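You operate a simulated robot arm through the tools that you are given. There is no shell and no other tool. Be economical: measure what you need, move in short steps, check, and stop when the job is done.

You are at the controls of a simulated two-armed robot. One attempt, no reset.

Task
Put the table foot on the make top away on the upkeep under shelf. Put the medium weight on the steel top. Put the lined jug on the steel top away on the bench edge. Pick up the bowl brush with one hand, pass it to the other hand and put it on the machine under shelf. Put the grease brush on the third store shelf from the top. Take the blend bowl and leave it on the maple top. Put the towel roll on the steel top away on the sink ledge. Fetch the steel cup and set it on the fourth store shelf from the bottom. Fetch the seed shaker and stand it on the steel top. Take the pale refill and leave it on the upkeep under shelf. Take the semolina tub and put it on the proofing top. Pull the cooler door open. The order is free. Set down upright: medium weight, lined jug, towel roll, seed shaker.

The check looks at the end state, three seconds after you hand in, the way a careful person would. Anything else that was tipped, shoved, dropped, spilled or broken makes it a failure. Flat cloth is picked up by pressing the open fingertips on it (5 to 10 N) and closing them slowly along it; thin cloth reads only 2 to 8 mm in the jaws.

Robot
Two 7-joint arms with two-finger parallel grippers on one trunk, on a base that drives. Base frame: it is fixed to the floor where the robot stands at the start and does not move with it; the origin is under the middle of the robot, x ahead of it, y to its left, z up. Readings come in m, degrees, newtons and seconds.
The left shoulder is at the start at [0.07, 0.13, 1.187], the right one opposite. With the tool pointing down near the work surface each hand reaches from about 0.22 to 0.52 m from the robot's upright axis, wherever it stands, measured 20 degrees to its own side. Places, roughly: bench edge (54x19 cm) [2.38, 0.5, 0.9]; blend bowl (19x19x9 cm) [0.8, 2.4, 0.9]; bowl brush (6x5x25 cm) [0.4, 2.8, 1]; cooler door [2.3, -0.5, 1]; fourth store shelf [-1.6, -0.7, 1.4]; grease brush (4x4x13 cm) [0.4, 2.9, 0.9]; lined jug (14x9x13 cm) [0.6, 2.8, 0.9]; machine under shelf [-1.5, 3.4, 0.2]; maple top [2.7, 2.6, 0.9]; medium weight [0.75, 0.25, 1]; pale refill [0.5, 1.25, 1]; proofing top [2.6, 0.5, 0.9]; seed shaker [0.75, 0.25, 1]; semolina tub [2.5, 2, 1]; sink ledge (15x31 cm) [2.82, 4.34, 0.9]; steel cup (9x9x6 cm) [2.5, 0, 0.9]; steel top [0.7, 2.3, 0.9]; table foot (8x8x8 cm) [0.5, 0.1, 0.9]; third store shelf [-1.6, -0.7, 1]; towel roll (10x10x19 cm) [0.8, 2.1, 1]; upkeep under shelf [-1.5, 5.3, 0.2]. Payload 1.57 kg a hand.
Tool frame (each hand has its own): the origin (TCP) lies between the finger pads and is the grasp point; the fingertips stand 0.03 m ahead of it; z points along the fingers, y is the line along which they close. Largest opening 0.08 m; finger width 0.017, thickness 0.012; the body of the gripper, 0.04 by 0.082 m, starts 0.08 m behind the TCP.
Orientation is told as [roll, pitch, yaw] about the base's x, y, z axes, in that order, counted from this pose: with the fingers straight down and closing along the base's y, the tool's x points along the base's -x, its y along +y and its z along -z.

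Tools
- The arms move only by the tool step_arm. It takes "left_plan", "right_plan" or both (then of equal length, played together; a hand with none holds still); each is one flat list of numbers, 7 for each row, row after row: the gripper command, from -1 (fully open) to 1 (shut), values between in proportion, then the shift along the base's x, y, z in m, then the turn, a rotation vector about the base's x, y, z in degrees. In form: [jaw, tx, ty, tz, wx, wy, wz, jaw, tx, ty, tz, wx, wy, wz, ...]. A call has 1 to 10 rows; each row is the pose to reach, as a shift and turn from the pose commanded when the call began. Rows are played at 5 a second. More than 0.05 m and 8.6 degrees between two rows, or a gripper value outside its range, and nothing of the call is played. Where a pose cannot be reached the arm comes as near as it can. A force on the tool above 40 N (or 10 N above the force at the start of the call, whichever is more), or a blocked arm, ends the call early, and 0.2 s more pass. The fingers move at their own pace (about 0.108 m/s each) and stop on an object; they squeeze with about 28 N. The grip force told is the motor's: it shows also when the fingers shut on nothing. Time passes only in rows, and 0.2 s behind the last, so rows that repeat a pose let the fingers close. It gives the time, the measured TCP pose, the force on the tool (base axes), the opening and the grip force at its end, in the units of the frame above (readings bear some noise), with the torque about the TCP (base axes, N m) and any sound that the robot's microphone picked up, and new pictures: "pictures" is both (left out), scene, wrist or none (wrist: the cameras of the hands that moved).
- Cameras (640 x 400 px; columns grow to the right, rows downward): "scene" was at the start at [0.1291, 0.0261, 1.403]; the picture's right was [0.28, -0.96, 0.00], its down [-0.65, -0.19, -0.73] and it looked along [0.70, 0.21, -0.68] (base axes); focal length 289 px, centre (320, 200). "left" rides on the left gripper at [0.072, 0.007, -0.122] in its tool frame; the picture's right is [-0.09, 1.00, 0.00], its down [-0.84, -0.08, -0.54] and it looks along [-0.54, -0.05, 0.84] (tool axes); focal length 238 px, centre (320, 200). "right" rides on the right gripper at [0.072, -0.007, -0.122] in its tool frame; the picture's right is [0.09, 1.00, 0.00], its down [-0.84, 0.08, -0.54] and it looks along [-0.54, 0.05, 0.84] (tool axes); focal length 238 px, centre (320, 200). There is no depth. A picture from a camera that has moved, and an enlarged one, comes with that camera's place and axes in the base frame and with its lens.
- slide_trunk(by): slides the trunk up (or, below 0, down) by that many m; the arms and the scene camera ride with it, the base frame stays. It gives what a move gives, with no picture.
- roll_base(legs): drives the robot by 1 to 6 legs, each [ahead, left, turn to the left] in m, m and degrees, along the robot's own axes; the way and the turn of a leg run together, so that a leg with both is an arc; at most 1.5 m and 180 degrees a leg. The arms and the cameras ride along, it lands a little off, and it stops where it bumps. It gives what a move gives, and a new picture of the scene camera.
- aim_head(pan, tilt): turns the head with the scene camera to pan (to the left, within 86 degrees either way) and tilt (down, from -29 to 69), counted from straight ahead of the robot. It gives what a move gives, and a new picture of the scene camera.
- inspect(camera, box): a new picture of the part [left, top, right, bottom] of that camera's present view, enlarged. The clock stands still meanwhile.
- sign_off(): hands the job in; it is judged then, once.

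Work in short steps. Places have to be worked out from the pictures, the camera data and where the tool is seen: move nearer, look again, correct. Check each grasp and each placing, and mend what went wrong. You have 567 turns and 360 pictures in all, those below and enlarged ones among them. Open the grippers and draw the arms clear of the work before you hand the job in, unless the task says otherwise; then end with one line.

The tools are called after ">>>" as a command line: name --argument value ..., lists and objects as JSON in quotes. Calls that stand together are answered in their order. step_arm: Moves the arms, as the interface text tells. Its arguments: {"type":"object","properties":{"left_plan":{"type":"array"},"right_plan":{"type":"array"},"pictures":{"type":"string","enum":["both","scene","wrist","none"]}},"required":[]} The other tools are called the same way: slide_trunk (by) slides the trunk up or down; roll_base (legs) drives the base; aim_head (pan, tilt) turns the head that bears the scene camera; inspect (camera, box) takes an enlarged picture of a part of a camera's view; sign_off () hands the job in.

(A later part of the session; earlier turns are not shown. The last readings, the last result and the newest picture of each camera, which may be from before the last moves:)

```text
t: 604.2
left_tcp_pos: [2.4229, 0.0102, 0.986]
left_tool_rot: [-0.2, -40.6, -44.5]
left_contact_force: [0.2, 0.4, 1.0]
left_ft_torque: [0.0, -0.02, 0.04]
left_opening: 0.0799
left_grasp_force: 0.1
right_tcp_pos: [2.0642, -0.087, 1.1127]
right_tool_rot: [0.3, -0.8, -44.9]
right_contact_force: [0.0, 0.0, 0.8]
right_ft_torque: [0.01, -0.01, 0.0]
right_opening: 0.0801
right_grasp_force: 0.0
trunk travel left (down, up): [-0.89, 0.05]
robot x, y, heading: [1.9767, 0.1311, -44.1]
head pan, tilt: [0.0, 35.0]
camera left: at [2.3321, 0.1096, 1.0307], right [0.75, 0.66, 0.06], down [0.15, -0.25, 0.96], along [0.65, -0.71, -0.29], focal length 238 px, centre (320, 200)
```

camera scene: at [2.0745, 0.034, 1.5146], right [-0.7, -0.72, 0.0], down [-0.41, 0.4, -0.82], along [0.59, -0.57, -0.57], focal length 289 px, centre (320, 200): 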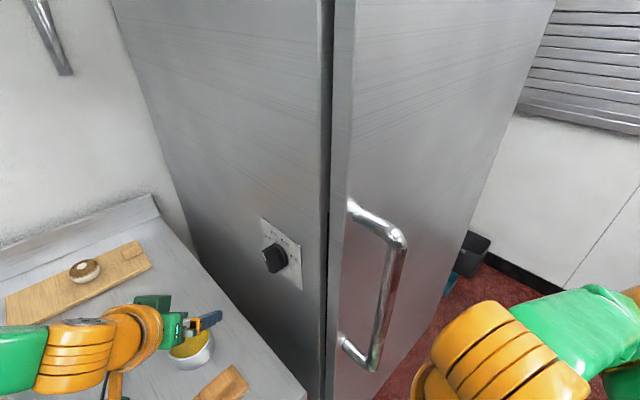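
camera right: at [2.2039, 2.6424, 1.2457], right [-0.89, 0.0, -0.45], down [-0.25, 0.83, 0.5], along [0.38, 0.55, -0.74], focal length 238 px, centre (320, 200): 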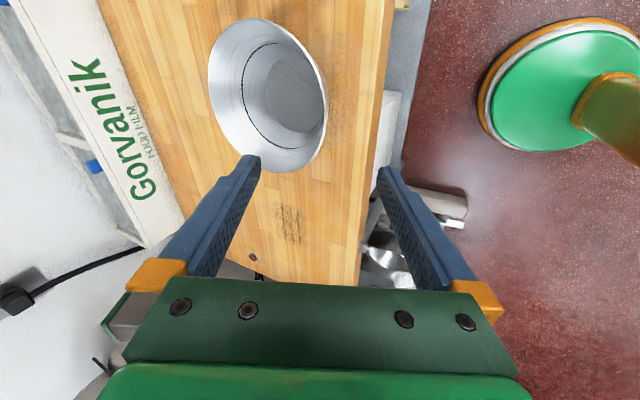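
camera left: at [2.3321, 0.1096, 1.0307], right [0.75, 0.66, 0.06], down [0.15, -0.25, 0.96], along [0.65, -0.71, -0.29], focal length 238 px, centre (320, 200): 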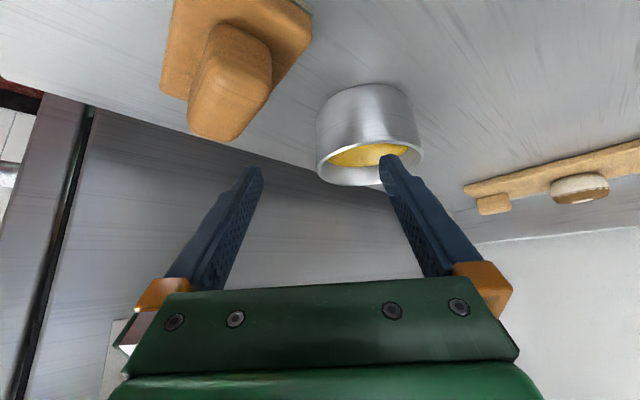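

By apparent size the rim point is further, ≈(2.456,-0.025,0.95). I roll 2.8 cm along the heading, then lower 2.2 cm.

>>> roll_base --legs '[[0.028, 0, 0]]'

>>> slide_trunk --by -0.015

>>> step_arm --left_plan '[-1, 0, 0, 0, 0, 0, 0]' --pictures "wrist"

```text
t: 605.0
left_tcp_pos: [2.4407, -0.0054, 0.988]
left_tool_rot: [-0.2, -40.9, -44.5]
left_contact_force: [-0.5, -1.0, 0.0]
left_ft_torque: [0.03, -0.01, -0.02]
left_opening: 0.0801
left_grasp_force: 0.0
right_tcp_pos: [2.0803, -0.1016, 1.114]
right_tool_rot: [0.3, -1.1, -44.9]
right_contact_force: [-0.6, -0.1, 0.7]
right_ft_torque: [-0.02, -0.05, -0.02]
right_opening: 0.0801
right_grasp_force: 0.0
trunk travel left (down, up): [-0.89, 0.05]
robot x, y, heading: [1.9941, 0.1088, -44.1]
head pan, tilt: [0.0, 35.0]
camera scene: at [2.0885, 0.0197, 1.4805], right [-0.7, -0.72, 0.0], down [-0.41, 0.4, -0.82], along [0.59, -0.57, -0.57], focal length 289 px, centre (320, 200)
```

scene: 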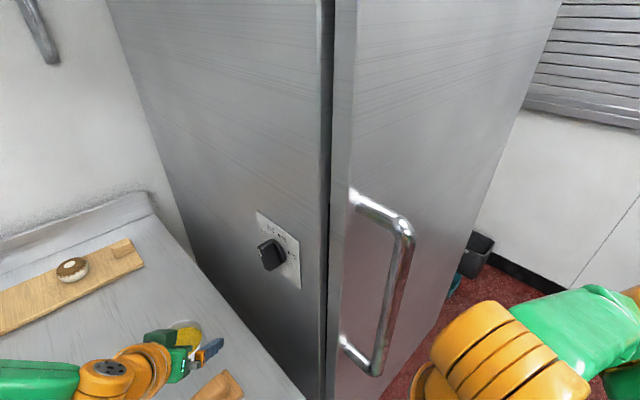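

```text
t: 605.7
left_tcp_pos: [2.4434, -0.008, 0.9709]
left_tool_rot: [-0.2, -40.6, -44.5]
left_contact_force: [0.9, 0.3, -0.2]
left_ft_torque: [0.01, -0.02, -0.03]
left_opening: 0.08
left_grasp_force: 0.1
right_tcp_pos: [2.0835, -0.1051, 1.0985]
right_tool_rot: [0.4, -0.9, -44.7]
right_contact_force: [0.0, 0.4, 0.5]
right_ft_torque: [-0.04, -0.01, 0.01]
right_opening: 0.0802
right_grasp_force: 0.0
trunk travel left (down, up): [-0.875, 0.065]
robot x, y, heading: [1.9961, 0.1069, -44.1]
head pan, tilt: [0.0, 35.0]
```

```text
t: 606.1
left_tcp_pos: [2.4437, -0.0092, 0.9717]
left_tool_rot: [-0.2, -40.6, -44.5]
left_contact_force: [0.1, 0.4, 0.0]
left_ft_torque: [0.03, 0.03, 0.02]
left_opening: 0.0799
left_grasp_force: 0.0
right_tcp_pos: [2.0854, -0.1063, 1.0966]
right_tool_rot: [0.4, -0.7, -44.8]
right_contact_force: [-0.2, -0.5, -0.1]
right_ft_torque: [-0.01, 0.03, -0.02]
right_opening: 0.0802
right_grasp_force: 0.0
trunk travel left (down, up): [-0.875, 0.065]
robot x, y, heading: [1.9937, 0.1065, -44.3]
head pan, tilt: [0.0, 35.0]
camera left: at [2.3529, 0.0897, 1.0156], right [0.75, 0.66, 0.06], down [0.15, -0.25, 0.96], along [0.65, -0.71, -0.29], focal length 238 px, centre (320, 200)
```

left: 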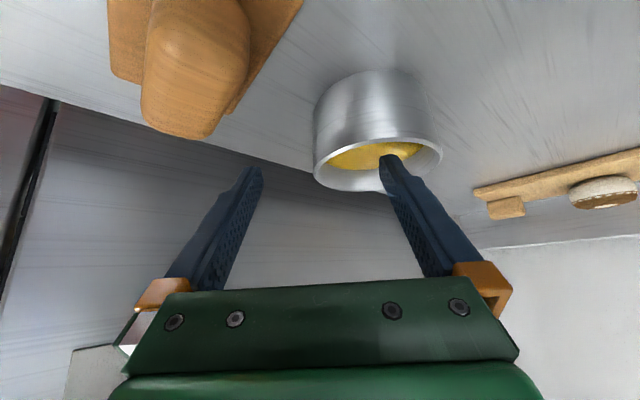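

2 cm more: roll 1.8 cm along and lower 1.2 cm.

>>> roll_base --legs '[[0.017, 0, 0]]'

>>> slide_trunk --by -0.012

>>> step_arm --left_plan '[-1, 0, 0, 0, 0, 0, 0]' --pictures "wrist"

```text
t: 606.9
left_tcp_pos: [2.4544, -0.019, 0.973]
left_tool_rot: [-0.1, -40.8, -44.5]
left_contact_force: [-0.3, 0.2, -0.2]
left_ft_torque: [-0.01, -0.05, -0.01]
left_opening: 0.08
left_grasp_force: 0.1
right_tcp_pos: [2.0934, -0.1154, 1.0982]
right_tool_rot: [0.4, -1.0, -44.8]
right_contact_force: [-0.5, 0.5, 0.1]
right_ft_torque: [-0.06, -0.01, -0.03]
right_opening: 0.0798
right_grasp_force: 0.0
trunk travel left (down, up): [-0.875, 0.065]
robot x, y, heading: [2.0043, 0.0972, -44.0]
head pan, tilt: [0.0, 35.0]
camera scene: at [2.1027, 0.0059, 1.4652], right [-0.7, -0.72, 0.0], down [-0.41, 0.4, -0.82], along [0.59, -0.57, -0.57], focal length 289 px, centre (320, 200)
```

scene: 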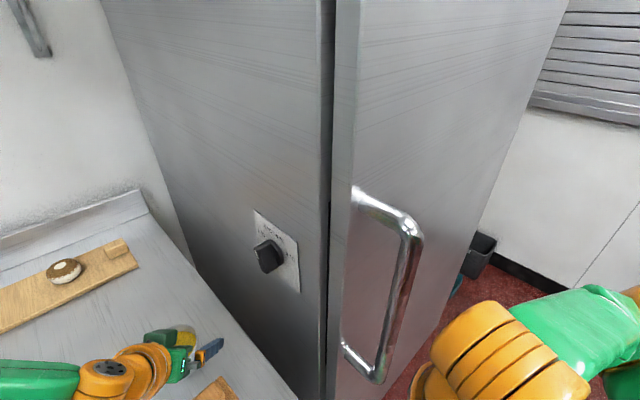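

```text
t: 607.5
left_tcp_pos: [2.4543, -0.0208, 0.9595]
left_tool_rot: [-0.3, -40.7, -44.6]
left_contact_force: [0.2, 0.5, -1.1]
left_ft_torque: [0.03, 0.01, 0.01]
left_opening: 0.08
left_grasp_force: 0.0
right_tcp_pos: [2.0958, -0.1176, 1.0858]
right_tool_rot: [0.4, -0.7, -44.8]
right_contact_force: [0.7, 0.9, 0.3]
right_ft_torque: [0.0, -0.01, 0.03]
right_opening: 0.0799
right_grasp_force: 0.1
trunk travel left (down, up): [-0.863, 0.077]
robot x, y, heading: [2.0075, 0.0969, -44.0]
head pan, tilt: [0.0, 35.0]
```

```text
t: 607.9
left_tcp_pos: [2.4555, -0.0206, 0.959]
left_tool_rot: [-0.2, -40.6, -44.5]
left_contact_force: [0.1, -0.2, 0.7]
left_ft_torque: [0.0, -0.02, 0.0]
left_opening: 0.0802
left_grasp_force: 0.1
right_tcp_pos: [2.0973, -0.1182, 1.0858]
right_tool_rot: [0.4, -0.7, -44.8]
right_contact_force: [0.2, -0.1, 0.7]
right_ft_torque: [0.01, 0.01, 0.01]
right_opening: 0.0802
right_grasp_force: 0.1
trunk travel left (down, up): [-0.863, 0.077]
robot x, y, heading: [2.0093, 0.0954, -44.1]
head pan, tilt: [0.0, 35.0]
camera left: at [2.3648, 0.0779, 1.0036], right [0.75, 0.66, 0.06], down [0.15, -0.25, 0.96], along [0.65, -0.71, -0.29], focal length 238 px, centre (320, 200)
```

left: 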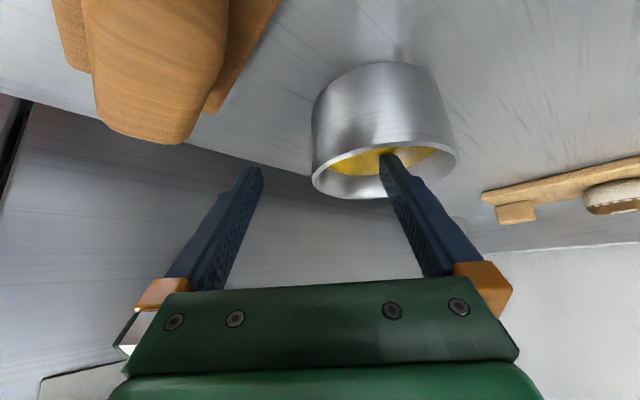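

The rim is level with the tips; 6 mm lower and then close gently.

>>> slide_trunk --by -0.006

>>> step_arm --left_plan '[0, 0, 0, 0, 0, 0, 0, 0.6, 0, 0, 0, 0, 0, 0, 1, 0, 0, 0, 0, 0, 0, 1, 0, 0, 0, 0, 0, 0]' --pictures "wrist"

```text
t: 608.4
left_tcp_pos: [2.4561, -0.0207, 0.9569]
left_tool_rot: [0.3, -41.2, -44.7]
left_contact_force: [12.2, -0.5, 36.0]
left_ft_torque: [0.73, -1.75, -0.24]
left_opening: 0.0798
left_grasp_force: 0.1
right_tcp_pos: [2.0927, -0.1175, 1.0821]
right_tool_rot: [0.5, -0.9, -44.8]
right_contact_force: [-0.7, -0.4, -0.5]
right_ft_torque: [0.0, 0.01, -0.01]
right_opening: 0.08
right_grasp_force: 0.1
trunk travel left (down, up): [-0.857, 0.083]
robot x, y, heading: [2.006, 0.0945, -44.3]
head pan, tilt: [0.0, 35.0]
```

```text
t: 608.9
left_tcp_pos: [2.454, -0.0208, 0.9582]
left_tool_rot: [0.2, -41.5, -44.7]
left_contact_force: [-4.6, -3.0, 17.1]
left_ft_torque: [-0.36, 0.07, 0.01]
left_opening: 0.0226
left_grasp_force: 2.9
right_tcp_pos: [2.0911, -0.1161, 1.0799]
right_tool_rot: [0.6, -1.0, -44.9]
right_contact_force: [-0.2, 0.2, -0.4]
right_ft_torque: [0.01, 0.0, -0.02]
right_opening: 0.08
right_grasp_force: 0.1
trunk travel left (down, up): [-0.857, 0.083]
robot x, y, heading: [2.0049, 0.0965, -44.7]
head pan, tilt: [0.0, 35.0]
stopped in row 2 (left hand): the force on the tool passed its limit at 53 N (the readings are from after the stop); the commanded pose is now the measured one
camera left: at [2.3615, 0.078, 1.0007], right [0.75, 0.66, 0.07], down [0.13, -0.25, 0.96], along [0.65, -0.71, -0.27], focal length 238 px, centre (320, 200)
```

left: 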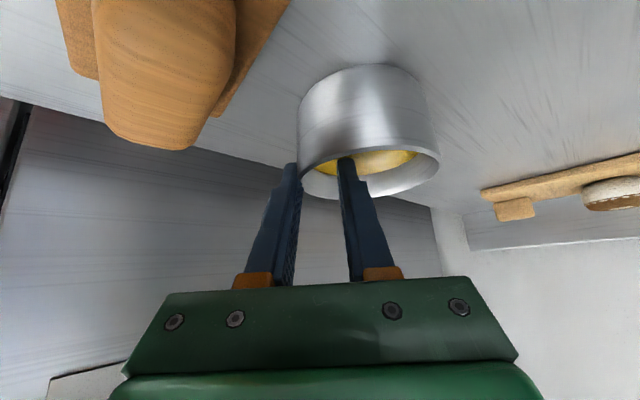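

The inner tip was pressing on the contents. I lift 6 mm and finish closing.

>>> step_arm --left_plan '[0.45, 0, 0, 0.006, 0, 0, 0, 0.45, 0, 0, 0.007, 0, 0, 0, 0.8, 0, 0, 0.007, 0, 0, 0, 1, 0, 0, 0.007, 0, 0, 0, 1, 0, 0, 0.007, 0, 0, 0]' --pictures "wrist"

```text
t: 610.1
left_tcp_pos: [2.4568, -0.0197, 0.9625]
left_tool_rot: [0.2, -41.0, -44.5]
left_contact_force: [0.1, -0.8, 1.8]
left_ft_torque: [0.2, -0.31, -0.03]
left_opening: 0.0032
left_grasp_force: 23.9
right_tcp_pos: [2.0953, -0.1188, 1.0794]
right_tool_rot: [0.3, -0.8, -44.8]
right_contact_force: [0.9, 0.2, -1.0]
right_ft_torque: [0.05, 0.0, 0.01]
right_opening: 0.0801
right_grasp_force: 0.1
trunk travel left (down, up): [-0.857, 0.083]
robot x, y, heading: [2.0085, 0.0935, -43.9]
head pan, tilt: [0.0, 35.0]
camera left: at [2.3655, 0.078, 1.0059], right [0.75, 0.66, 0.06], down [0.14, -0.25, 0.96], along [0.65, -0.71, -0.28], focal length 238 px, centre (320, 200)
```

left: 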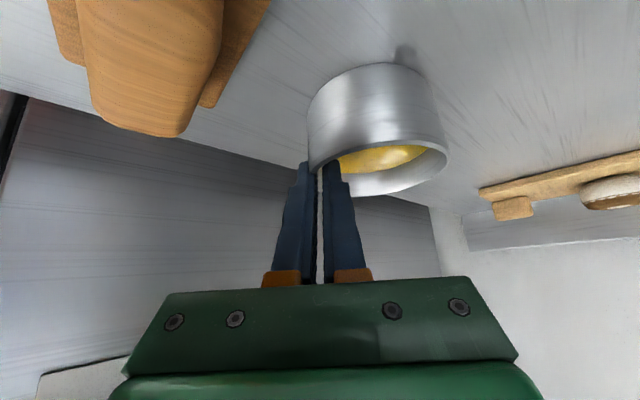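

Wall pinched (3 mm). I lift with the trunk and check.

>>> slide_trunk --by 0.03

>>> slide_trunk --by 0.05

>>> step_arm --left_plan '[1, 0, 0, 0, 0, 0, 0]' --pictures "both"

```text
t: 610.9
left_tcp_pos: [2.4591, -0.0199, 0.9915]
left_tool_rot: [0.1, -41.0, -44.5]
left_contact_force: [0.9, 0.5, -3.5]
left_ft_torque: [-0.09, 0.16, -0.01]
left_opening: 0.0034
left_grasp_force: 24.9
right_tcp_pos: [2.0963, -0.1171, 1.109]
right_tool_rot: [0.3, -0.7, -44.8]
right_contact_force: [0.3, 0.2, -0.2]
right_ft_torque: [-0.01, 0.03, -0.01]
right_opening: 0.0802
right_grasp_force: 0.1
trunk travel left (down, up): [-0.887, 0.053]
robot x, y, heading: [2.0075, 0.0985, -44.1]
head pan, tilt: [0.0, 35.0]
```

```text
t: 611.8
left_tcp_pos: [2.4592, -0.0212, 1.0406]
left_tool_rot: [0.1, -40.8, -44.5]
left_contact_force: [-0.2, -1.4, -4.2]
left_ft_torque: [-0.09, 0.14, 0.0]
left_opening: 0.0033
left_grasp_force: 24.1
right_tcp_pos: [2.0975, -0.1186, 1.1604]
right_tool_rot: [0.3, -0.6, -44.8]
right_contact_force: [0.2, 0.5, -0.1]
right_ft_torque: [0.0, 0.01, -0.01]
right_opening: 0.08
right_grasp_force: 0.0
trunk travel left (down, up): [-0.937, 0.003]
robot x, y, heading: [2.0089, 0.0966, -44.1]
head pan, tilt: [0.0, 35.0]
```

```text
t: 612.2
left_tcp_pos: [2.4595, -0.0207, 1.0399]
left_tool_rot: [0.0, -41.1, -44.6]
left_contact_force: [0.4, -0.1, -4.0]
left_ft_torque: [-0.05, 0.13, -0.01]
left_opening: 0.0034
left_grasp_force: 24.2
right_tcp_pos: [2.0966, -0.1182, 1.1602]
right_tool_rot: [0.4, -0.7, -44.8]
right_contact_force: [-0.1, -0.8, -0.1]
right_ft_torque: [0.0, -0.01, 0.02]
right_opening: 0.0801
right_grasp_force: 0.0
trunk travel left (down, up): [-0.937, 0.003]
robot x, y, heading: [2.0078, 0.1002, -44.3]
head pan, tilt: [0.0, 35.0]
camera scene: at [2.1074, 0.0026, 1.5266], right [-0.7, -0.72, 0.0], down [-0.41, 0.4, -0.82], along [0.59, -0.57, -0.57], focal length 289 px, centre (320, 200)
camera left: at [2.3667, 0.078, 1.0853], right [0.75, 0.66, 0.06], down [0.14, -0.25, 0.96], along [0.65, -0.71, -0.28], focal length 238 px, centre (320, 200)
```

scene: 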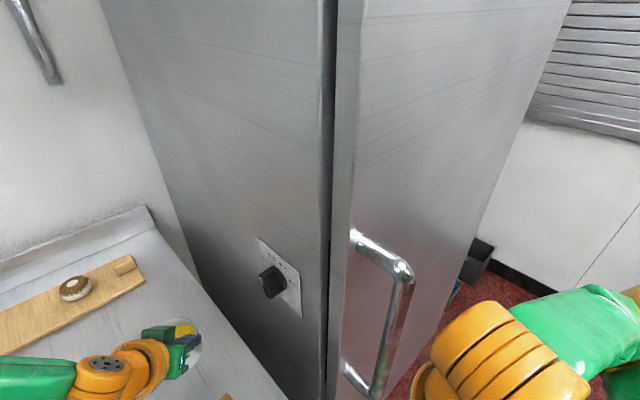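
left: 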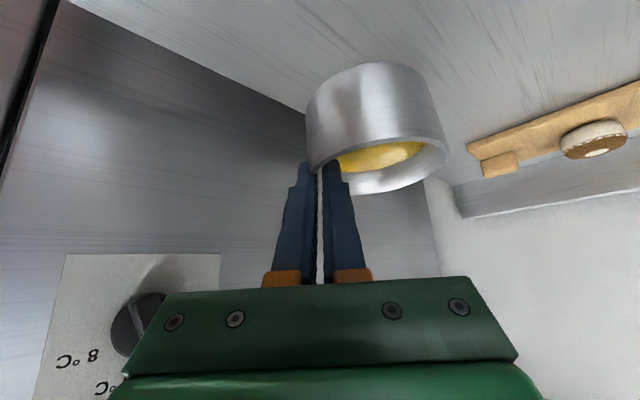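

The cup is held level. I back away, then move south into the lane, keeping clear of the cooler handle.

>>> roll_base --legs '[[-0.55, 0, 0], [0.66, -0.66, 0], [0, 0, -136]]'

```text
t: 625.4
left_tcp_pos: [1.2334, -0.7063, 1.0412]
left_tool_rot: [0.0, -40.9, -178.2]
left_contact_force: [-1.0, -0.1, -3.8]
left_ft_torque: [0.11, -0.05, 0.02]
left_opening: 0.0032
left_grasp_force: 24.1
right_tcp_pos: [1.4114, -0.3761, 1.16]
right_tool_rot: [0.3, -0.7, -178.4]
right_contact_force: [-0.6, 0.3, 0.1]
right_ft_torque: [-0.01, 0.0, -0.01]
right_opening: 0.0802
right_grasp_force: 0.1
trunk travel left (down, up): [-0.937, 0.003]
robot x, y, heading: [1.6286, -0.4597, -177.8]
head pan, tilt: [0.0, 35.0]
camera scene: at [1.4882, -0.4639, 1.5266], right [-0.04, 1.0, 0.0], down [0.57, 0.02, -0.82], along [-0.82, -0.03, -0.57], focal length 289 px, centre (320, 200)
```

scene: 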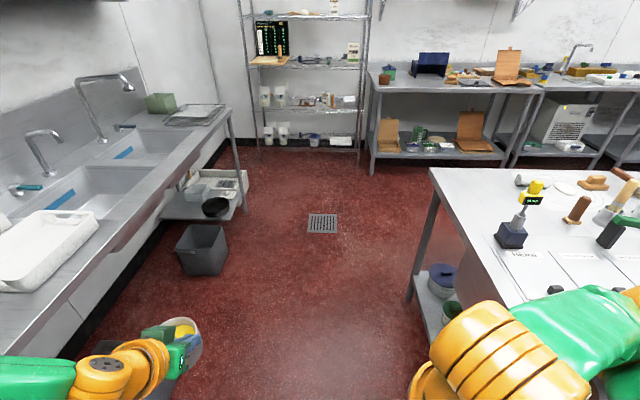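

Lane clear; I drive west toward the store rack.

>>> roll_base --legs '[[1.1, -0.02, -2.0], [0.9, 0, 0]]'

>>> aim_head --pan 0 --tilt 10

```text
t: 635.4
left_tcp_pos: [-0.7905, -0.6993, 1.0419]
left_tool_rot: [0.1, -41.0, 179.3]
left_contact_force: [0.0, 0.2, -3.5]
left_ft_torque: [0.11, -0.06, 0.02]
left_opening: 0.0033
left_grasp_force: 24.2
right_tcp_pos: [-0.5961, -0.3788, 1.1597]
right_tool_rot: [0.3, -0.7, 179.0]
right_contact_force: [0.2, -0.3, -0.7]
right_ft_torque: [-0.02, 0.0, -0.02]
right_opening: 0.08
right_grasp_force: 0.1
trunk travel left (down, up): [-0.937, 0.003]
robot x, y, heading: [-0.3856, -0.4691, 179.7]
head pan, tilt: [0.0, 35.0]
camera scene: at [-0.5233, -0.4692, 1.5267], right [0.01, 1.0, 0.0], down [0.57, 0.0, -0.82], along [-0.82, 0.01, -0.57], focal length 289 px, centre (320, 200)
```

scene: 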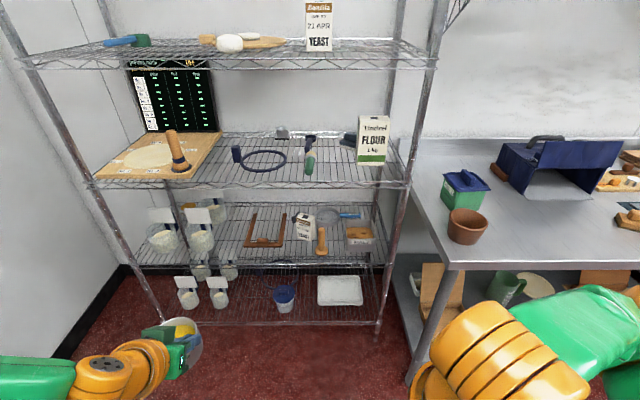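

```text
t: 636.3
left_tcp_pos: [-0.791, -0.6984, 1.042]
left_tool_rot: [0.1, -40.8, 179.4]
left_contact_force: [0.2, -0.3, -4.1]
left_ft_torque: [0.16, -0.09, -0.02]
left_opening: 0.0034
left_grasp_force: 24.1
right_tcp_pos: [-0.597, -0.3784, 1.1592]
right_tool_rot: [0.3, -0.7, 178.9]
right_contact_force: [-0.6, 0.1, 1.2]
right_ft_torque: [-0.02, -0.02, -0.02]
right_opening: 0.0798
right_grasp_force: 0.1
trunk travel left (down, up): [-0.937, 0.003]
robot x, y, heading: [-0.3918, -0.4727, 179.8]
head pan, tilt: [0.0, 10.0]
camera scene: at [-0.5301, -0.4692, 1.5666], right [0.01, 1.0, 0.0], down [0.18, 0.0, -0.98], along [-0.98, 0.01, -0.18], focal length 289 px, centre (320, 200)
```

scene: 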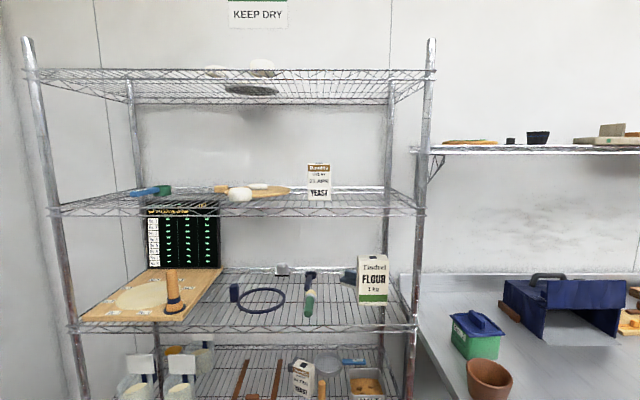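

Five shelves confirmed: the yeast shelf (z≈1.382) is the fourth from the bottom. Its front strip near y≈-0.68 is free. I raise the cup with the arm.

>>> step_arm --left_plan '[1, 0.005, 0, 0.045, 0, 0, 0, 1, 0.01, 0, 0.09, 0, 0, 0, 1, 0.015, 0, 0.135, 0, 0, 0, 1, 0.02, 0, 0.18, 0, 0, 0, 1, 0.025, 0, 0.225, 0, 0, 0, 1, 0.03, 0, 0.27, 0, 0, 0, 1, 0.035, 0, 0.315, 0, 0, 0, 1, 0.04, 0, 0.36, 0, 0, 0, 1, 0.04, 0, 0.405, 0, 0, 0, 1, 0.04, 0, 0.45, 0, 0, 0]' --pictures "scene"

```text
t: 638.5
left_tcp_pos: [-0.755, -0.6949, 1.4897]
left_tool_rot: [0.2, -40.6, 179.1]
left_contact_force: [0.1, -0.1, -3.7]
left_ft_torque: [0.16, -0.05, 0.02]
left_opening: 0.0034
left_grasp_force: 24.6
right_tcp_pos: [-0.5984, -0.3788, 1.1584]
right_tool_rot: [0.4, -0.6, 178.9]
right_contact_force: [-0.9, 0.7, -0.1]
right_ft_torque: [-0.02, 0.01, 0.02]
right_opening: 0.08
right_grasp_force: 0.1
trunk travel left (down, up): [-0.937, 0.003]
robot x, y, heading: [-0.3844, -0.4679, 179.8]
head pan, tilt: [0.0, 10.0]
camera scene: at [-0.5311, -0.4678, 1.5665], right [0.01, 1.0, 0.0], down [0.18, 0.0, -0.98], along [-0.98, 0.01, -0.18], focal length 289 px, centre (320, 200)
```

scene: 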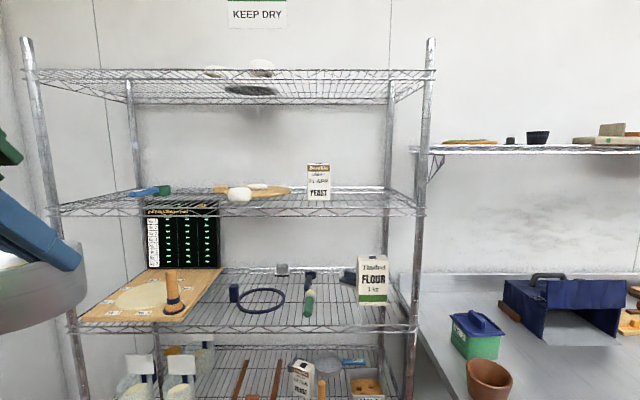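

The arm holds it at z 1.49. To keep my right elbow off the rack post I turn 20° right, then approach diagonally, in two stages.

>>> roll_base --legs '[[0, 0, -20], [0.33, 0.17, 0]]'

```text
t: 642.0
left_tcp_pos: [-1.1721, -0.6047, 1.4906]
left_tool_rot: [0.1, -41.1, 159.5]
left_contact_force: [0.8, -0.2, -5.3]
left_ft_torque: [0.1, -0.13, -0.02]
left_opening: 0.0032
left_grasp_force: 24.8
right_tcp_pos: [-0.9192, -0.3591, 1.1604]
right_tool_rot: [0.3, -0.8, 159.2]
right_contact_force: [0.1, 0.3, 0.2]
right_ft_torque: [0.02, 0.01, -0.02]
right_opening: 0.0798
right_grasp_force: 0.1
trunk travel left (down, up): [-0.937, 0.003]
robot x, y, heading: [-0.7552, -0.5188, 159.8]
head pan, tilt: [0.0, 10.0]
camera scene: at [-0.8868, -0.4662, 1.5671], right [0.34, 0.94, 0.0], down [0.16, -0.06, -0.99], along [-0.93, 0.34, -0.17], focal length 289 px, centre (320, 200)
```

scene: 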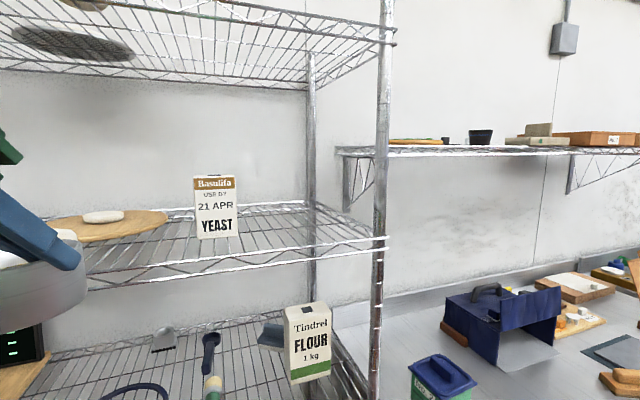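

I pan the head left to watch the cup against the shelf.

>>> aim_head --pan 38 --tilt 12

```text
t: 643.0
left_tcp_pos: [-1.1771, -0.6055, 1.4899]
left_tool_rot: [0.0, -40.9, 159.5]
left_contact_force: [-0.3, -0.1, -4.1]
left_ft_torque: [0.12, -0.1, -0.01]
left_opening: 0.0033
left_grasp_force: 24.8
right_tcp_pos: [-0.9245, -0.3594, 1.159]
right_tool_rot: [0.3, -0.7, 159.2]
right_contact_force: [0.7, 0.0, 0.7]
right_ft_torque: [0.06, 0.02, -0.02]
right_opening: 0.08
right_grasp_force: 0.0
trunk travel left (down, up): [-0.937, 0.003]
robot x, y, heading: [-0.7531, -0.5167, 159.9]
head pan, tilt: [38.0, 12.0]
camera scene: at [-0.893, -0.5273, 1.5634], right [-0.31, 0.95, 0.0], down [0.2, 0.06, -0.98], along [-0.93, -0.3, -0.21], focal length 289 px, centre (320, 200)
```

scene: 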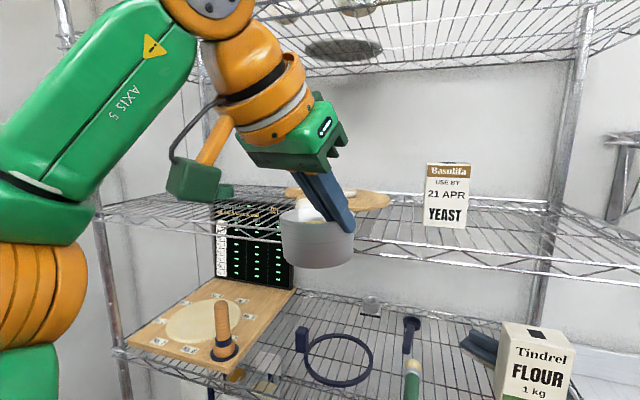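

The cup is just in front of the shelf. I lower it 2 cm (clearance for the wrist under the top shelf) and drive in the remaining 23 cm.

>>> step_arm --left_plan '[1, 0, 0, -0.01, 0, 0, 0, 1, 0, 0, -0.02, 0, 0, 0]' --pictures "none"

>>> roll_base --legs '[[0.12, 0.07, 0]]'

```text
t: 643.6
left_tcp_pos: [-1.1751, -0.6059, 1.4683]
left_tool_rot: [-0.1, -41.0, 159.6]
left_contact_force: [-0.5, 0.1, -4.4]
left_ft_torque: [0.14, -0.09, -0.01]
left_opening: 0.0033
left_grasp_force: 24.2
right_tcp_pos: [-0.9225, -0.3595, 1.16]
right_tool_rot: [0.3, -0.6, 159.2]
right_contact_force: [0.3, 0.0, -0.7]
right_ft_torque: [-0.01, 0.01, -0.02]
right_opening: 0.0801
right_grasp_force: 0.0
trunk travel left (down, up): [-0.937, 0.003]
robot x, y, heading: [-0.7537, -0.5177, 159.8]
head pan, tilt: [38.0, 12.0]
```

```text
t: 644.9
left_tcp_pos: [-1.3065, -0.628, 1.471]
left_tool_rot: [0.2, -41.1, 159.4]
left_contact_force: [0.6, -0.3, -2.9]
left_ft_torque: [0.12, -0.11, 0.0]
left_opening: 0.0029
left_grasp_force: 24.1
right_tcp_pos: [-1.0561, -0.3827, 1.1605]
right_tool_rot: [0.4, -0.9, 159.1]
right_contact_force: [-0.2, 1.0, 0.0]
right_ft_torque: [0.01, 0.02, 0.01]
right_opening: 0.08
right_grasp_force: 0.0
trunk travel left (down, up): [-0.937, 0.003]
robot x, y, heading: [-0.8972, -0.5434, 159.8]
head pan, tilt: [38.0, 12.0]
camera scene: at [-1.0226, -0.5512, 1.5641], right [-0.31, 0.95, 0.0], down [0.19, 0.06, -0.98], along [-0.93, -0.3, -0.2], focal length 289 px, centre (320, 200)
```

scene: 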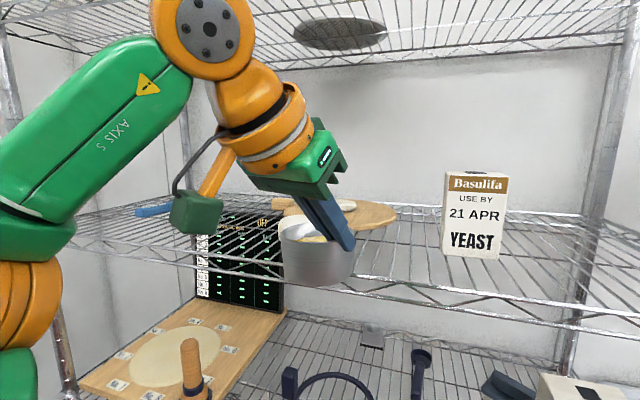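

The wrist joint stays in front of the rack, so it's clear. I advance the last 10 cm.

>>> roll_base --legs '[[0.085, 0.042, 0]]'

```text
t: 646.1
left_tcp_pos: [-1.3972, -0.6393, 1.4721]
left_tool_rot: [0.2, -41.3, 159.3]
left_contact_force: [0.1, 0.0, -3.0]
left_ft_torque: [0.13, -0.06, 0.02]
left_opening: 0.0034
left_grasp_force: 24.3
right_tcp_pos: [-1.146, -0.3931, 1.1605]
right_tool_rot: [0.5, -1.1, 159.0]
right_contact_force: [0.4, -0.6, 0.5]
right_ft_torque: [0.0, 0.03, -0.01]
right_opening: 0.0801
right_grasp_force: 0.1
trunk travel left (down, up): [-0.937, 0.003]
robot x, y, heading: [-0.9884, -0.549, 160.0]
head pan, tilt: [38.0, 12.0]
camera scene: at [-1.1127, -0.5621, 1.5644], right [-0.3, 0.95, 0.0], down [0.19, 0.06, -0.98], along [-0.93, -0.3, -0.2], focal length 289 px, centre (320, 200)
```

scene: 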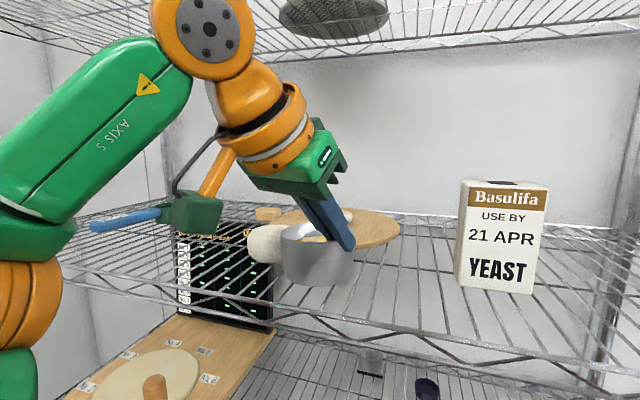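

A white mallet head is close to the cup's left, so I shift the cup 4 cm to the right (+y).

>>> roll_base --legs '[[0.02, -0.042, 0]]'

>>> inspect --camera "scene" --box '[200, 180, 440, 360]'

```text
t: 647.0
left_tcp_pos: [-1.4112, -0.6027, 1.4687]
left_tool_rot: [-0.6, -41.1, 159.8]
left_contact_force: [0.2, -2.1, -4.4]
left_ft_torque: [0.18, -0.11, -0.06]
left_opening: 0.0031
left_grasp_force: 24.5
right_tcp_pos: [-1.1567, -0.3546, 1.161]
right_tool_rot: [-0.1, -0.7, 158.9]
right_contact_force: [0.1, -0.7, 0.2]
right_ft_torque: [0.06, 0.02, 0.02]
right_opening: 0.0799
right_grasp_force: 0.1
trunk travel left (down, up): [-0.937, 0.003]
robot x, y, heading: [-0.9893, -0.508, 159.8]
head pan, tilt: [38.0, 12.0]
camera scene: at [-1.127, -0.5275, 1.5633], right [-0.3, 0.95, 0.01], down [0.2, 0.07, -0.98], along [-0.93, -0.3, -0.21], focal length 289 px, centre (320, 200)
```

scene: 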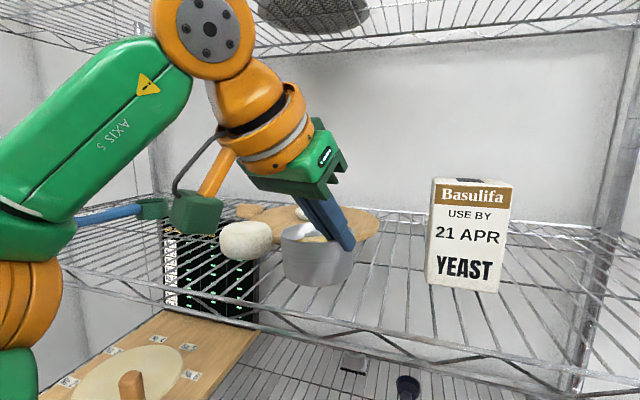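

```text
2.22 times, centred on (320, 270) of scene
camera zoom: at [-1.127, -0.5275, 1.5633], right [-0.3, 0.95, 0.01], down [0.2, 0.07, -0.98], along [-0.93, -0.3, -0.21], focal length 641 px, centre (320, 44)
```

zoom: 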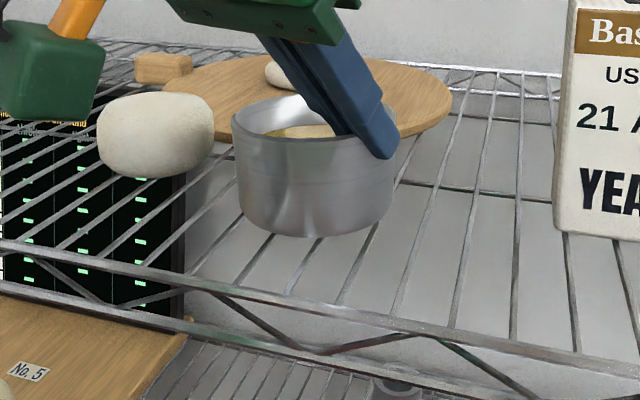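

Clear on all sides. I lower with the trunk in small steps.

>>> slide_trunk --by -0.014

>>> slide_trunk --by -0.006

>>> slide_trunk --by -0.005

```text
t: 647.6
left_tcp_pos: [-1.4055, -0.588, 1.4588]
left_tool_rot: [0.2, -41.3, 159.1]
left_contact_force: [-2.9, 2.0, 20.6]
left_ft_torque: [-0.08, 0.91, -0.1]
left_opening: 0.0038
left_grasp_force: 24.8
right_tcp_pos: [-1.1533, -0.344, 1.1464]
right_tool_rot: [0.4, -0.8, 159.0]
right_contact_force: [0.6, 0.8, -0.7]
right_ft_torque: [0.03, -0.01, 0.03]
right_opening: 0.08
right_grasp_force: 0.0
trunk travel left (down, up): [-0.923, 0.017]
robot x, y, heading: [-0.989, -0.5081, 159.8]
head pan, tilt: [38.0, 12.0]
```

```text
t: 648.0
left_tcp_pos: [-1.4047, -0.589, 1.4577]
left_tool_rot: [0.1, -41.8, 159.1]
left_contact_force: [2.2, 1.2, 10.2]
left_ft_torque: [-0.51, -0.32, 0.09]
left_opening: 0.0036
left_grasp_force: 24.4
right_tcp_pos: [-1.1531, -0.3441, 1.144]
right_tool_rot: [0.5, -0.8, 159.0]
right_contact_force: [0.7, -0.6, 0.5]
right_ft_torque: [-0.04, 0.0, 0.01]
right_opening: 0.0802
right_grasp_force: 0.1
trunk travel left (down, up): [-0.922, 0.018]
robot x, y, heading: [-0.99, -0.5062, 159.6]
head pan, tilt: [38.0, 12.0]
stopped: the force on the tool passed its limit at 48 N (the readings are from after the stop); the commanded pose is now the measured one
```

```text
t: 648.4
left_tcp_pos: [-1.4049, -0.5891, 1.4586]
left_tool_rot: [0.2, -42.7, 159.2]
left_contact_force: [3.0, 1.9, 11.2]
left_ft_torque: [-0.52, -0.32, 0.07]
left_opening: 0.0038
left_grasp_force: 24.5
right_tcp_pos: [-1.1524, -0.3446, 1.1417]
right_tool_rot: [0.5, -0.8, 159.1]
right_contact_force: [-0.6, -0.7, 0.3]
right_ft_torque: [0.03, 0.01, -0.02]
right_opening: 0.0801
right_grasp_force: 0.0
trunk travel left (down, up): [-0.918, 0.022]
robot x, y, heading: [-0.9904, -0.5061, 159.7]
head pan, tilt: [38.0, 12.0]
stopped: the force on the tool passed its limit at 47 N (the readings are from after the stop); the commanded pose is now the measured one
```

Contact. I check the cup's seat before releasing.

>>> inspect --camera "scene" --box '[200, 180, 440, 360]'

```text
2.22 times, centred on (320, 270) of scene
camera zoom: at [-1.1203, -0.5128, 1.5451], right [-0.3, 0.95, 0.0], down [0.19, 0.06, -0.98], along [-0.93, -0.3, -0.2], focal length 641 px, centre (320, 44)
```

zoom: 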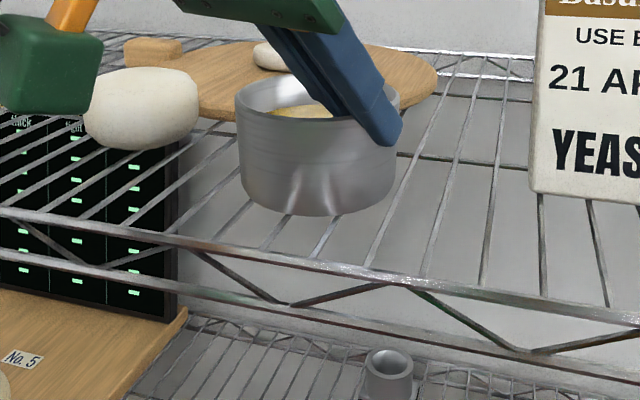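

It sits on the shelf wires clear of the front rim. I release gently and withdraw along the tool axis.

>>> step_arm --left_plan '[1, 0, 0, 0.002, 0, 0, 0, 0.7, 0, 0, 0.003, 0, 0, 0, 0.4, 0, 0, 0.003, 0, 0, 0, 0.4, 0.009, -0.003, 0.013, 0, 0, 0, 0.4, 0.025, -0.009, 0.032, 0, 0, 0, 0.4, 0.045, -0.016, 0.055, 0, 0, 0]' --pictures "scene"

```text
t: 649.8
left_tcp_pos: [-1.3625, -0.6107, 1.5018]
left_tool_rot: [-0.1, -42.3, 159.5]
left_contact_force: [-0.3, 0.4, 0.3]
left_ft_torque: [0.02, 0.01, -0.01]
left_opening: 0.024
left_grasp_force: 0.0
left hand out of reach, approached as far as the arm can: row 6
right_tcp_pos: [-1.1558, -0.3474, 1.1398]
right_tool_rot: [0.4, -0.8, 159.0]
right_contact_force: [-0.4, 0.0, 0.0]
right_ft_torque: [-0.02, 0.03, 0.0]
right_opening: 0.0799
right_grasp_force: 0.0
trunk travel left (down, up): [-0.918, 0.022]
robot x, y, heading: [-0.99, -0.5066, 159.8]
head pan, tilt: [38.0, 12.0]
camera scene: at [-1.1253, -0.5153, 1.5448], right [-0.3, 0.95, 0.0], down [0.2, 0.06, -0.98], along [-0.93, -0.3, -0.21], focal length 289 px, centre (320, 200)
```

scene: 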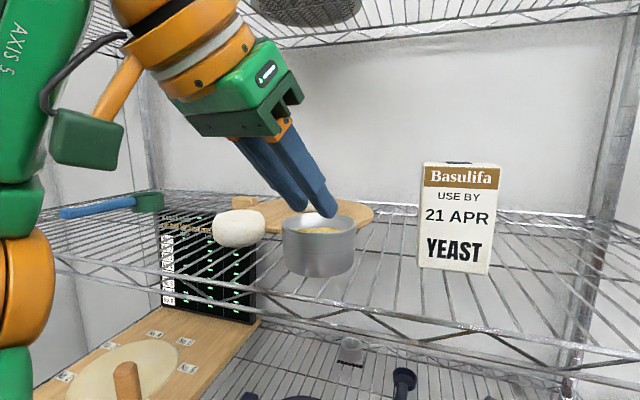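

Cup placed upright. I back straight out.

>>> roll_base --legs '[[-0.45, 0, 0]]'

```text
t: 652.5
left_tcp_pos: [-0.9389, -0.7683, 1.4993]
left_tool_rot: [-0.1, -42.3, 160.5]
left_contact_force: [-1.1, 0.0, -1.4]
left_ft_torque: [0.02, -0.01, -0.02]
left_opening: 0.0241
left_grasp_force: 0.1
right_tcp_pos: [-0.7373, -0.5018, 1.1407]
right_tool_rot: [0.5, -0.7, 160.1]
right_contact_force: [0.0, -0.3, 0.7]
right_ft_torque: [-0.04, -0.05, -0.01]
right_opening: 0.0801
right_grasp_force: 0.1
trunk travel left (down, up): [-0.918, 0.022]
robot x, y, heading: [-0.5601, -0.6573, 160.6]
head pan, tilt: [38.0, 12.0]
camera scene: at [-0.7043, -0.6691, 1.5445], right [-0.32, 0.95, 0.0], down [0.2, 0.07, -0.98], along [-0.93, -0.31, -0.21], focal length 289 px, centre (320, 200)
```

scene: 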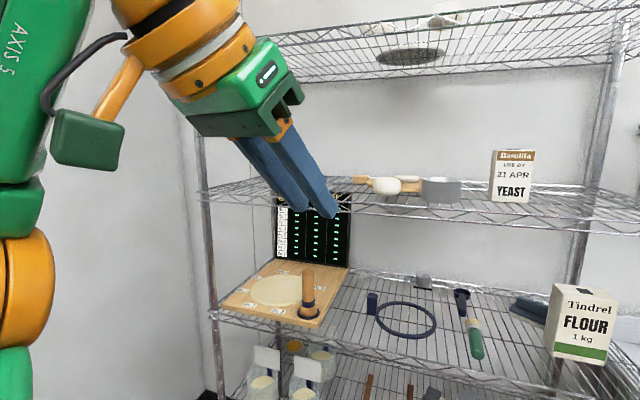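

Everything on the rack looks right. Now the cooler door: I lower and tuck the left arm first.

>>> step_arm --left_plan '[-1, 0.015, -0.005, -0.04, 0, 0, 0, -1, 0.03, -0.01, -0.08, 0, 0, 0, -1, 0.045, -0.015, -0.12, 0, 0, 0, -1, 0.06, -0.02, -0.16, 0, 0, 0, -1, 0.075, -0.025, -0.2, 0, 0, 0, -1, 0.09, -0.03, -0.24, 0, 0, 0, -1, 0.105, -0.035, -0.28, 0, 0, 0, -1, 0.12, -0.04, -0.32, 0, 0, 0]' --pictures "none"

>>> aim_head --pan 0 --tilt 25

>>> roll_base --legs '[[0, 0, -160], [0.85, -0.05, 0]]'

```text
t: 653.8
left_tcp_pos: [-0.8614, -0.7967, 1.2954]
left_tool_rot: [-1.2, -42.8, 161.4]
left_contact_force: [-8.1, 2.7, 32.6]
left_ft_torque: [-1.72, -5.12, -0.12]
left_opening: 0.08
left_grasp_force: 0.0
left hand out of reach, approached as far as the arm can: row 6
right_tcp_pos: [-0.7352, -0.5028, 1.1415]
right_tool_rot: [0.3, -0.6, 160.2]
right_contact_force: [1.1, 0.0, 0.5]
right_ft_torque: [0.0, -0.01, 0.01]
right_opening: 0.0799
right_grasp_force: 0.1
trunk travel left (down, up): [-0.918, 0.022]
robot x, y, heading: [-0.5616, -0.6609, 160.9]
head pan, tilt: [38.0, 12.0]
stopped in row 6 (left hand): the force on the tool passed its limit at 109 N (the readings are from after the stop); the commanded pose is now the measured one
```

```text
t: 654.9
left_tcp_pos: [-0.8613, -0.7958, 1.2948]
left_tool_rot: [-1.2, -42.9, 161.3]
left_contact_force: [-15.1, 5.2, 65.2]
left_ft_torque: [-3.52, -10.25, 0.11]
left_opening: 0.0801
left_grasp_force: 0.0
right_tcp_pos: [-0.7339, -0.5026, 1.141]
right_tool_rot: [0.4, -0.8, 160.2]
right_contact_force: [0.7, 0.3, -0.5]
right_ft_torque: [-0.03, 0.01, 0.0]
right_opening: 0.08
right_grasp_force: 0.0
trunk travel left (down, up): [-0.918, 0.022]
robot x, y, heading: [-0.5645, -0.654, 160.9]
head pan, tilt: [0.0, 25.0]
camera scene: at [-0.6999, -0.61, 1.5237], right [0.33, 0.94, 0.0], down [0.4, -0.14, -0.91], along [-0.86, 0.3, -0.42], focal length 289 px, centre (320, 200)
```

scene: 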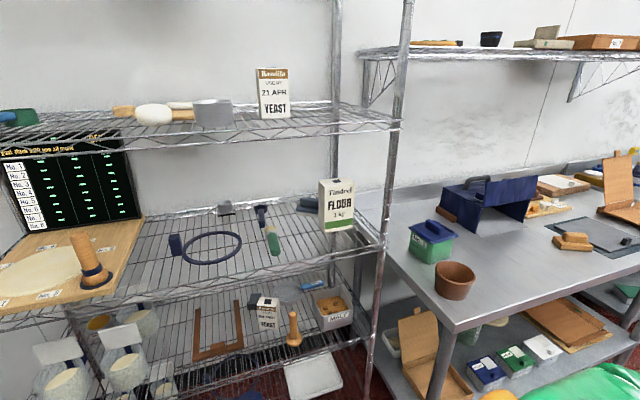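

```text
t: 665.8
left_tcp_pos: [0.5097, -0.4015, 1.2944]
left_tool_rot: [-1.1, -43.1, 4.3]
left_contact_force: [16.4, -0.3, 67.7]
left_ft_torque: [-0.78, 11.29, 0.22]
left_opening: 0.0801
left_grasp_force: 0.1
right_tcp_pos: [0.5081, -0.7226, 1.1412]
right_tool_rot: [0.5, -0.7, 3.1]
right_contact_force: [-0.3, 0.2, 0.3]
right_ft_torque: [0.01, -0.03, -0.02]
right_opening: 0.08
right_grasp_force: 0.0
trunk travel left (down, up): [-0.918, 0.022]
robot x, y, heading: [0.2928, -0.6445, 3.8]
head pan, tilt: [0.0, 25.0]
camera scene: at [0.4315, -0.6326, 1.5238], right [0.07, -1.0, 0.0], down [-0.42, -0.03, -0.91], along [0.9, 0.06, -0.42], focal length 289 px, centre (320, 200)
```

scene: 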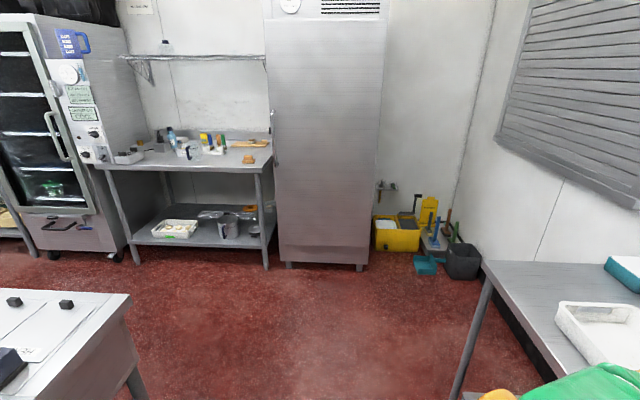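

The left hand is pressing on my own body (self-contact). I move it forward and out to relieve that.

>>> step_arm --left_plan '[-1, 0.02, 0.01, 0.015, 0, 0, 0, -1, 0.05, 0.02, 0.02, 0, 0, 0, -1, 0.09, 0.03, 0.01, 0, 0, 0, -1, 0.12, 0.04, -0.03, 0, 0, 0, -1, 0.13, 0.04, -0.07, 0, 0, 0]' --pictures "scene"

```text
refused: row 4 steps farther than a row can; nothing moved
```

>>> step_arm --left_plan '[-1, 0.02, 0.01, 0.015, 0, 0, 0, -1, 0.05, 0.02, 0.02, 0, 0, 0, -1, 0.085, 0.03, 0.01, 0, 0, 0, -1, 0.11, 0.04, -0.02, 0, 0, 0, -1, 0.12, 0.04, -0.06, 0, 0, 0]' --pictures "none"

```text
t: 667.0
left_tcp_pos: [0.6329, -0.3617, 1.2327]
left_tool_rot: [-1.1, -42.9, 4.3]
left_contact_force: [-0.6, 0.1, 0.0]
left_ft_torque: [-0.01, -0.04, -0.02]
left_opening: 0.0799
left_grasp_force: 0.0
right_tcp_pos: [0.5105, -0.7227, 1.1407]
right_tool_rot: [0.3, -0.6, 3.0]
right_contact_force: [0.1, 0.3, 0.2]
right_ft_torque: [0.01, -0.02, -0.02]
right_opening: 0.0803
right_grasp_force: 0.0
trunk travel left (down, up): [-0.918, 0.022]
robot x, y, heading: [0.2928, -0.6475, 3.6]
head pan, tilt: [0.0, 25.0]
```

Relieved. I drive along the lane toward the cooler and position it on my right-hand side.

>>> roll_base --legs '[[1.25, -0.03, -3.6], [0, 0.55, 0]]'

>>> aim_head --pan -15 --tilt 30

```text
t: 676.1
left_tcp_pos: [1.9022, 0.1779, 1.2334]
left_tool_rot: [-1.0, -42.9, 0.2]
left_contact_force: [-0.5, -0.4, -0.3]
left_ft_torque: [-0.03, 0.02, -0.01]
left_opening: 0.08
left_grasp_force: 0.1
right_tcp_pos: [1.7569, -0.1701, 1.1409]
right_tool_rot: [0.4, -0.6, -1.1]
right_contact_force: [-0.8, 0.0, -0.5]
right_ft_torque: [-0.01, 0.0, 0.0]
right_opening: 0.0801
right_grasp_force: 0.1
trunk travel left (down, up): [-0.918, 0.022]
robot x, y, heading: [1.545, -0.0741, -0.3]
head pan, tilt: [0.0, 25.0]
camera scene: at [1.686, -0.0755, 1.5236], right [-0.01, -1.0, 0.0], down [-0.42, 0.0, -0.91], along [0.91, -0.01, -0.42], focal length 289 px, centre (320, 200)
```

scene: 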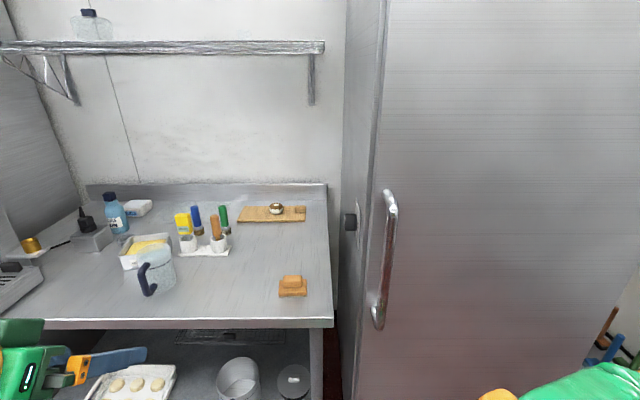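

```text
t: 676.9
left_tcp_pos: [1.9024, 0.1803, 1.233]
left_tool_rot: [-1.0, -42.9, 0.1]
left_contact_force: [-0.8, -0.6, 0.2]
left_ft_torque: [-0.01, -0.01, -0.02]
left_opening: 0.0799
left_grasp_force: 0.0
right_tcp_pos: [1.7574, -0.1684, 1.1403]
right_tool_rot: [0.4, -0.7, -1.1]
right_contact_force: [0.1, -0.4, 0.2]
right_ft_torque: [0.03, -0.01, -0.03]
right_opening: 0.08
right_grasp_force: 0.0
trunk travel left (down, up): [-0.918, 0.022]
robot x, y, heading: [1.5438, -0.0749, -0.8]
head pan, tilt: [-15.0, 30.0]
camera scene: at [1.6811, -0.0966, 1.5157], right [-0.26, -0.96, 0.0], down [-0.48, 0.13, -0.87], along [0.84, -0.23, -0.5], focal length 289 px, centre (320, 200)
```

scene: 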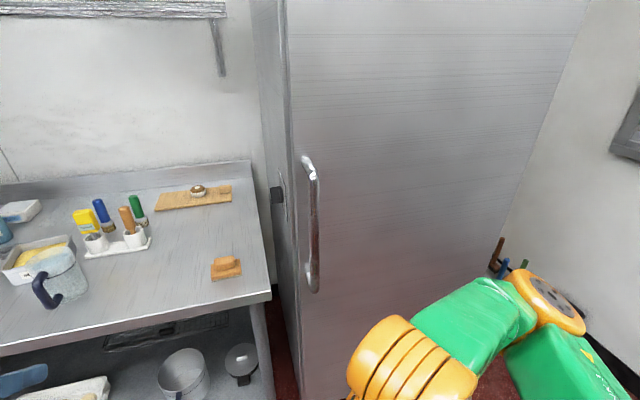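

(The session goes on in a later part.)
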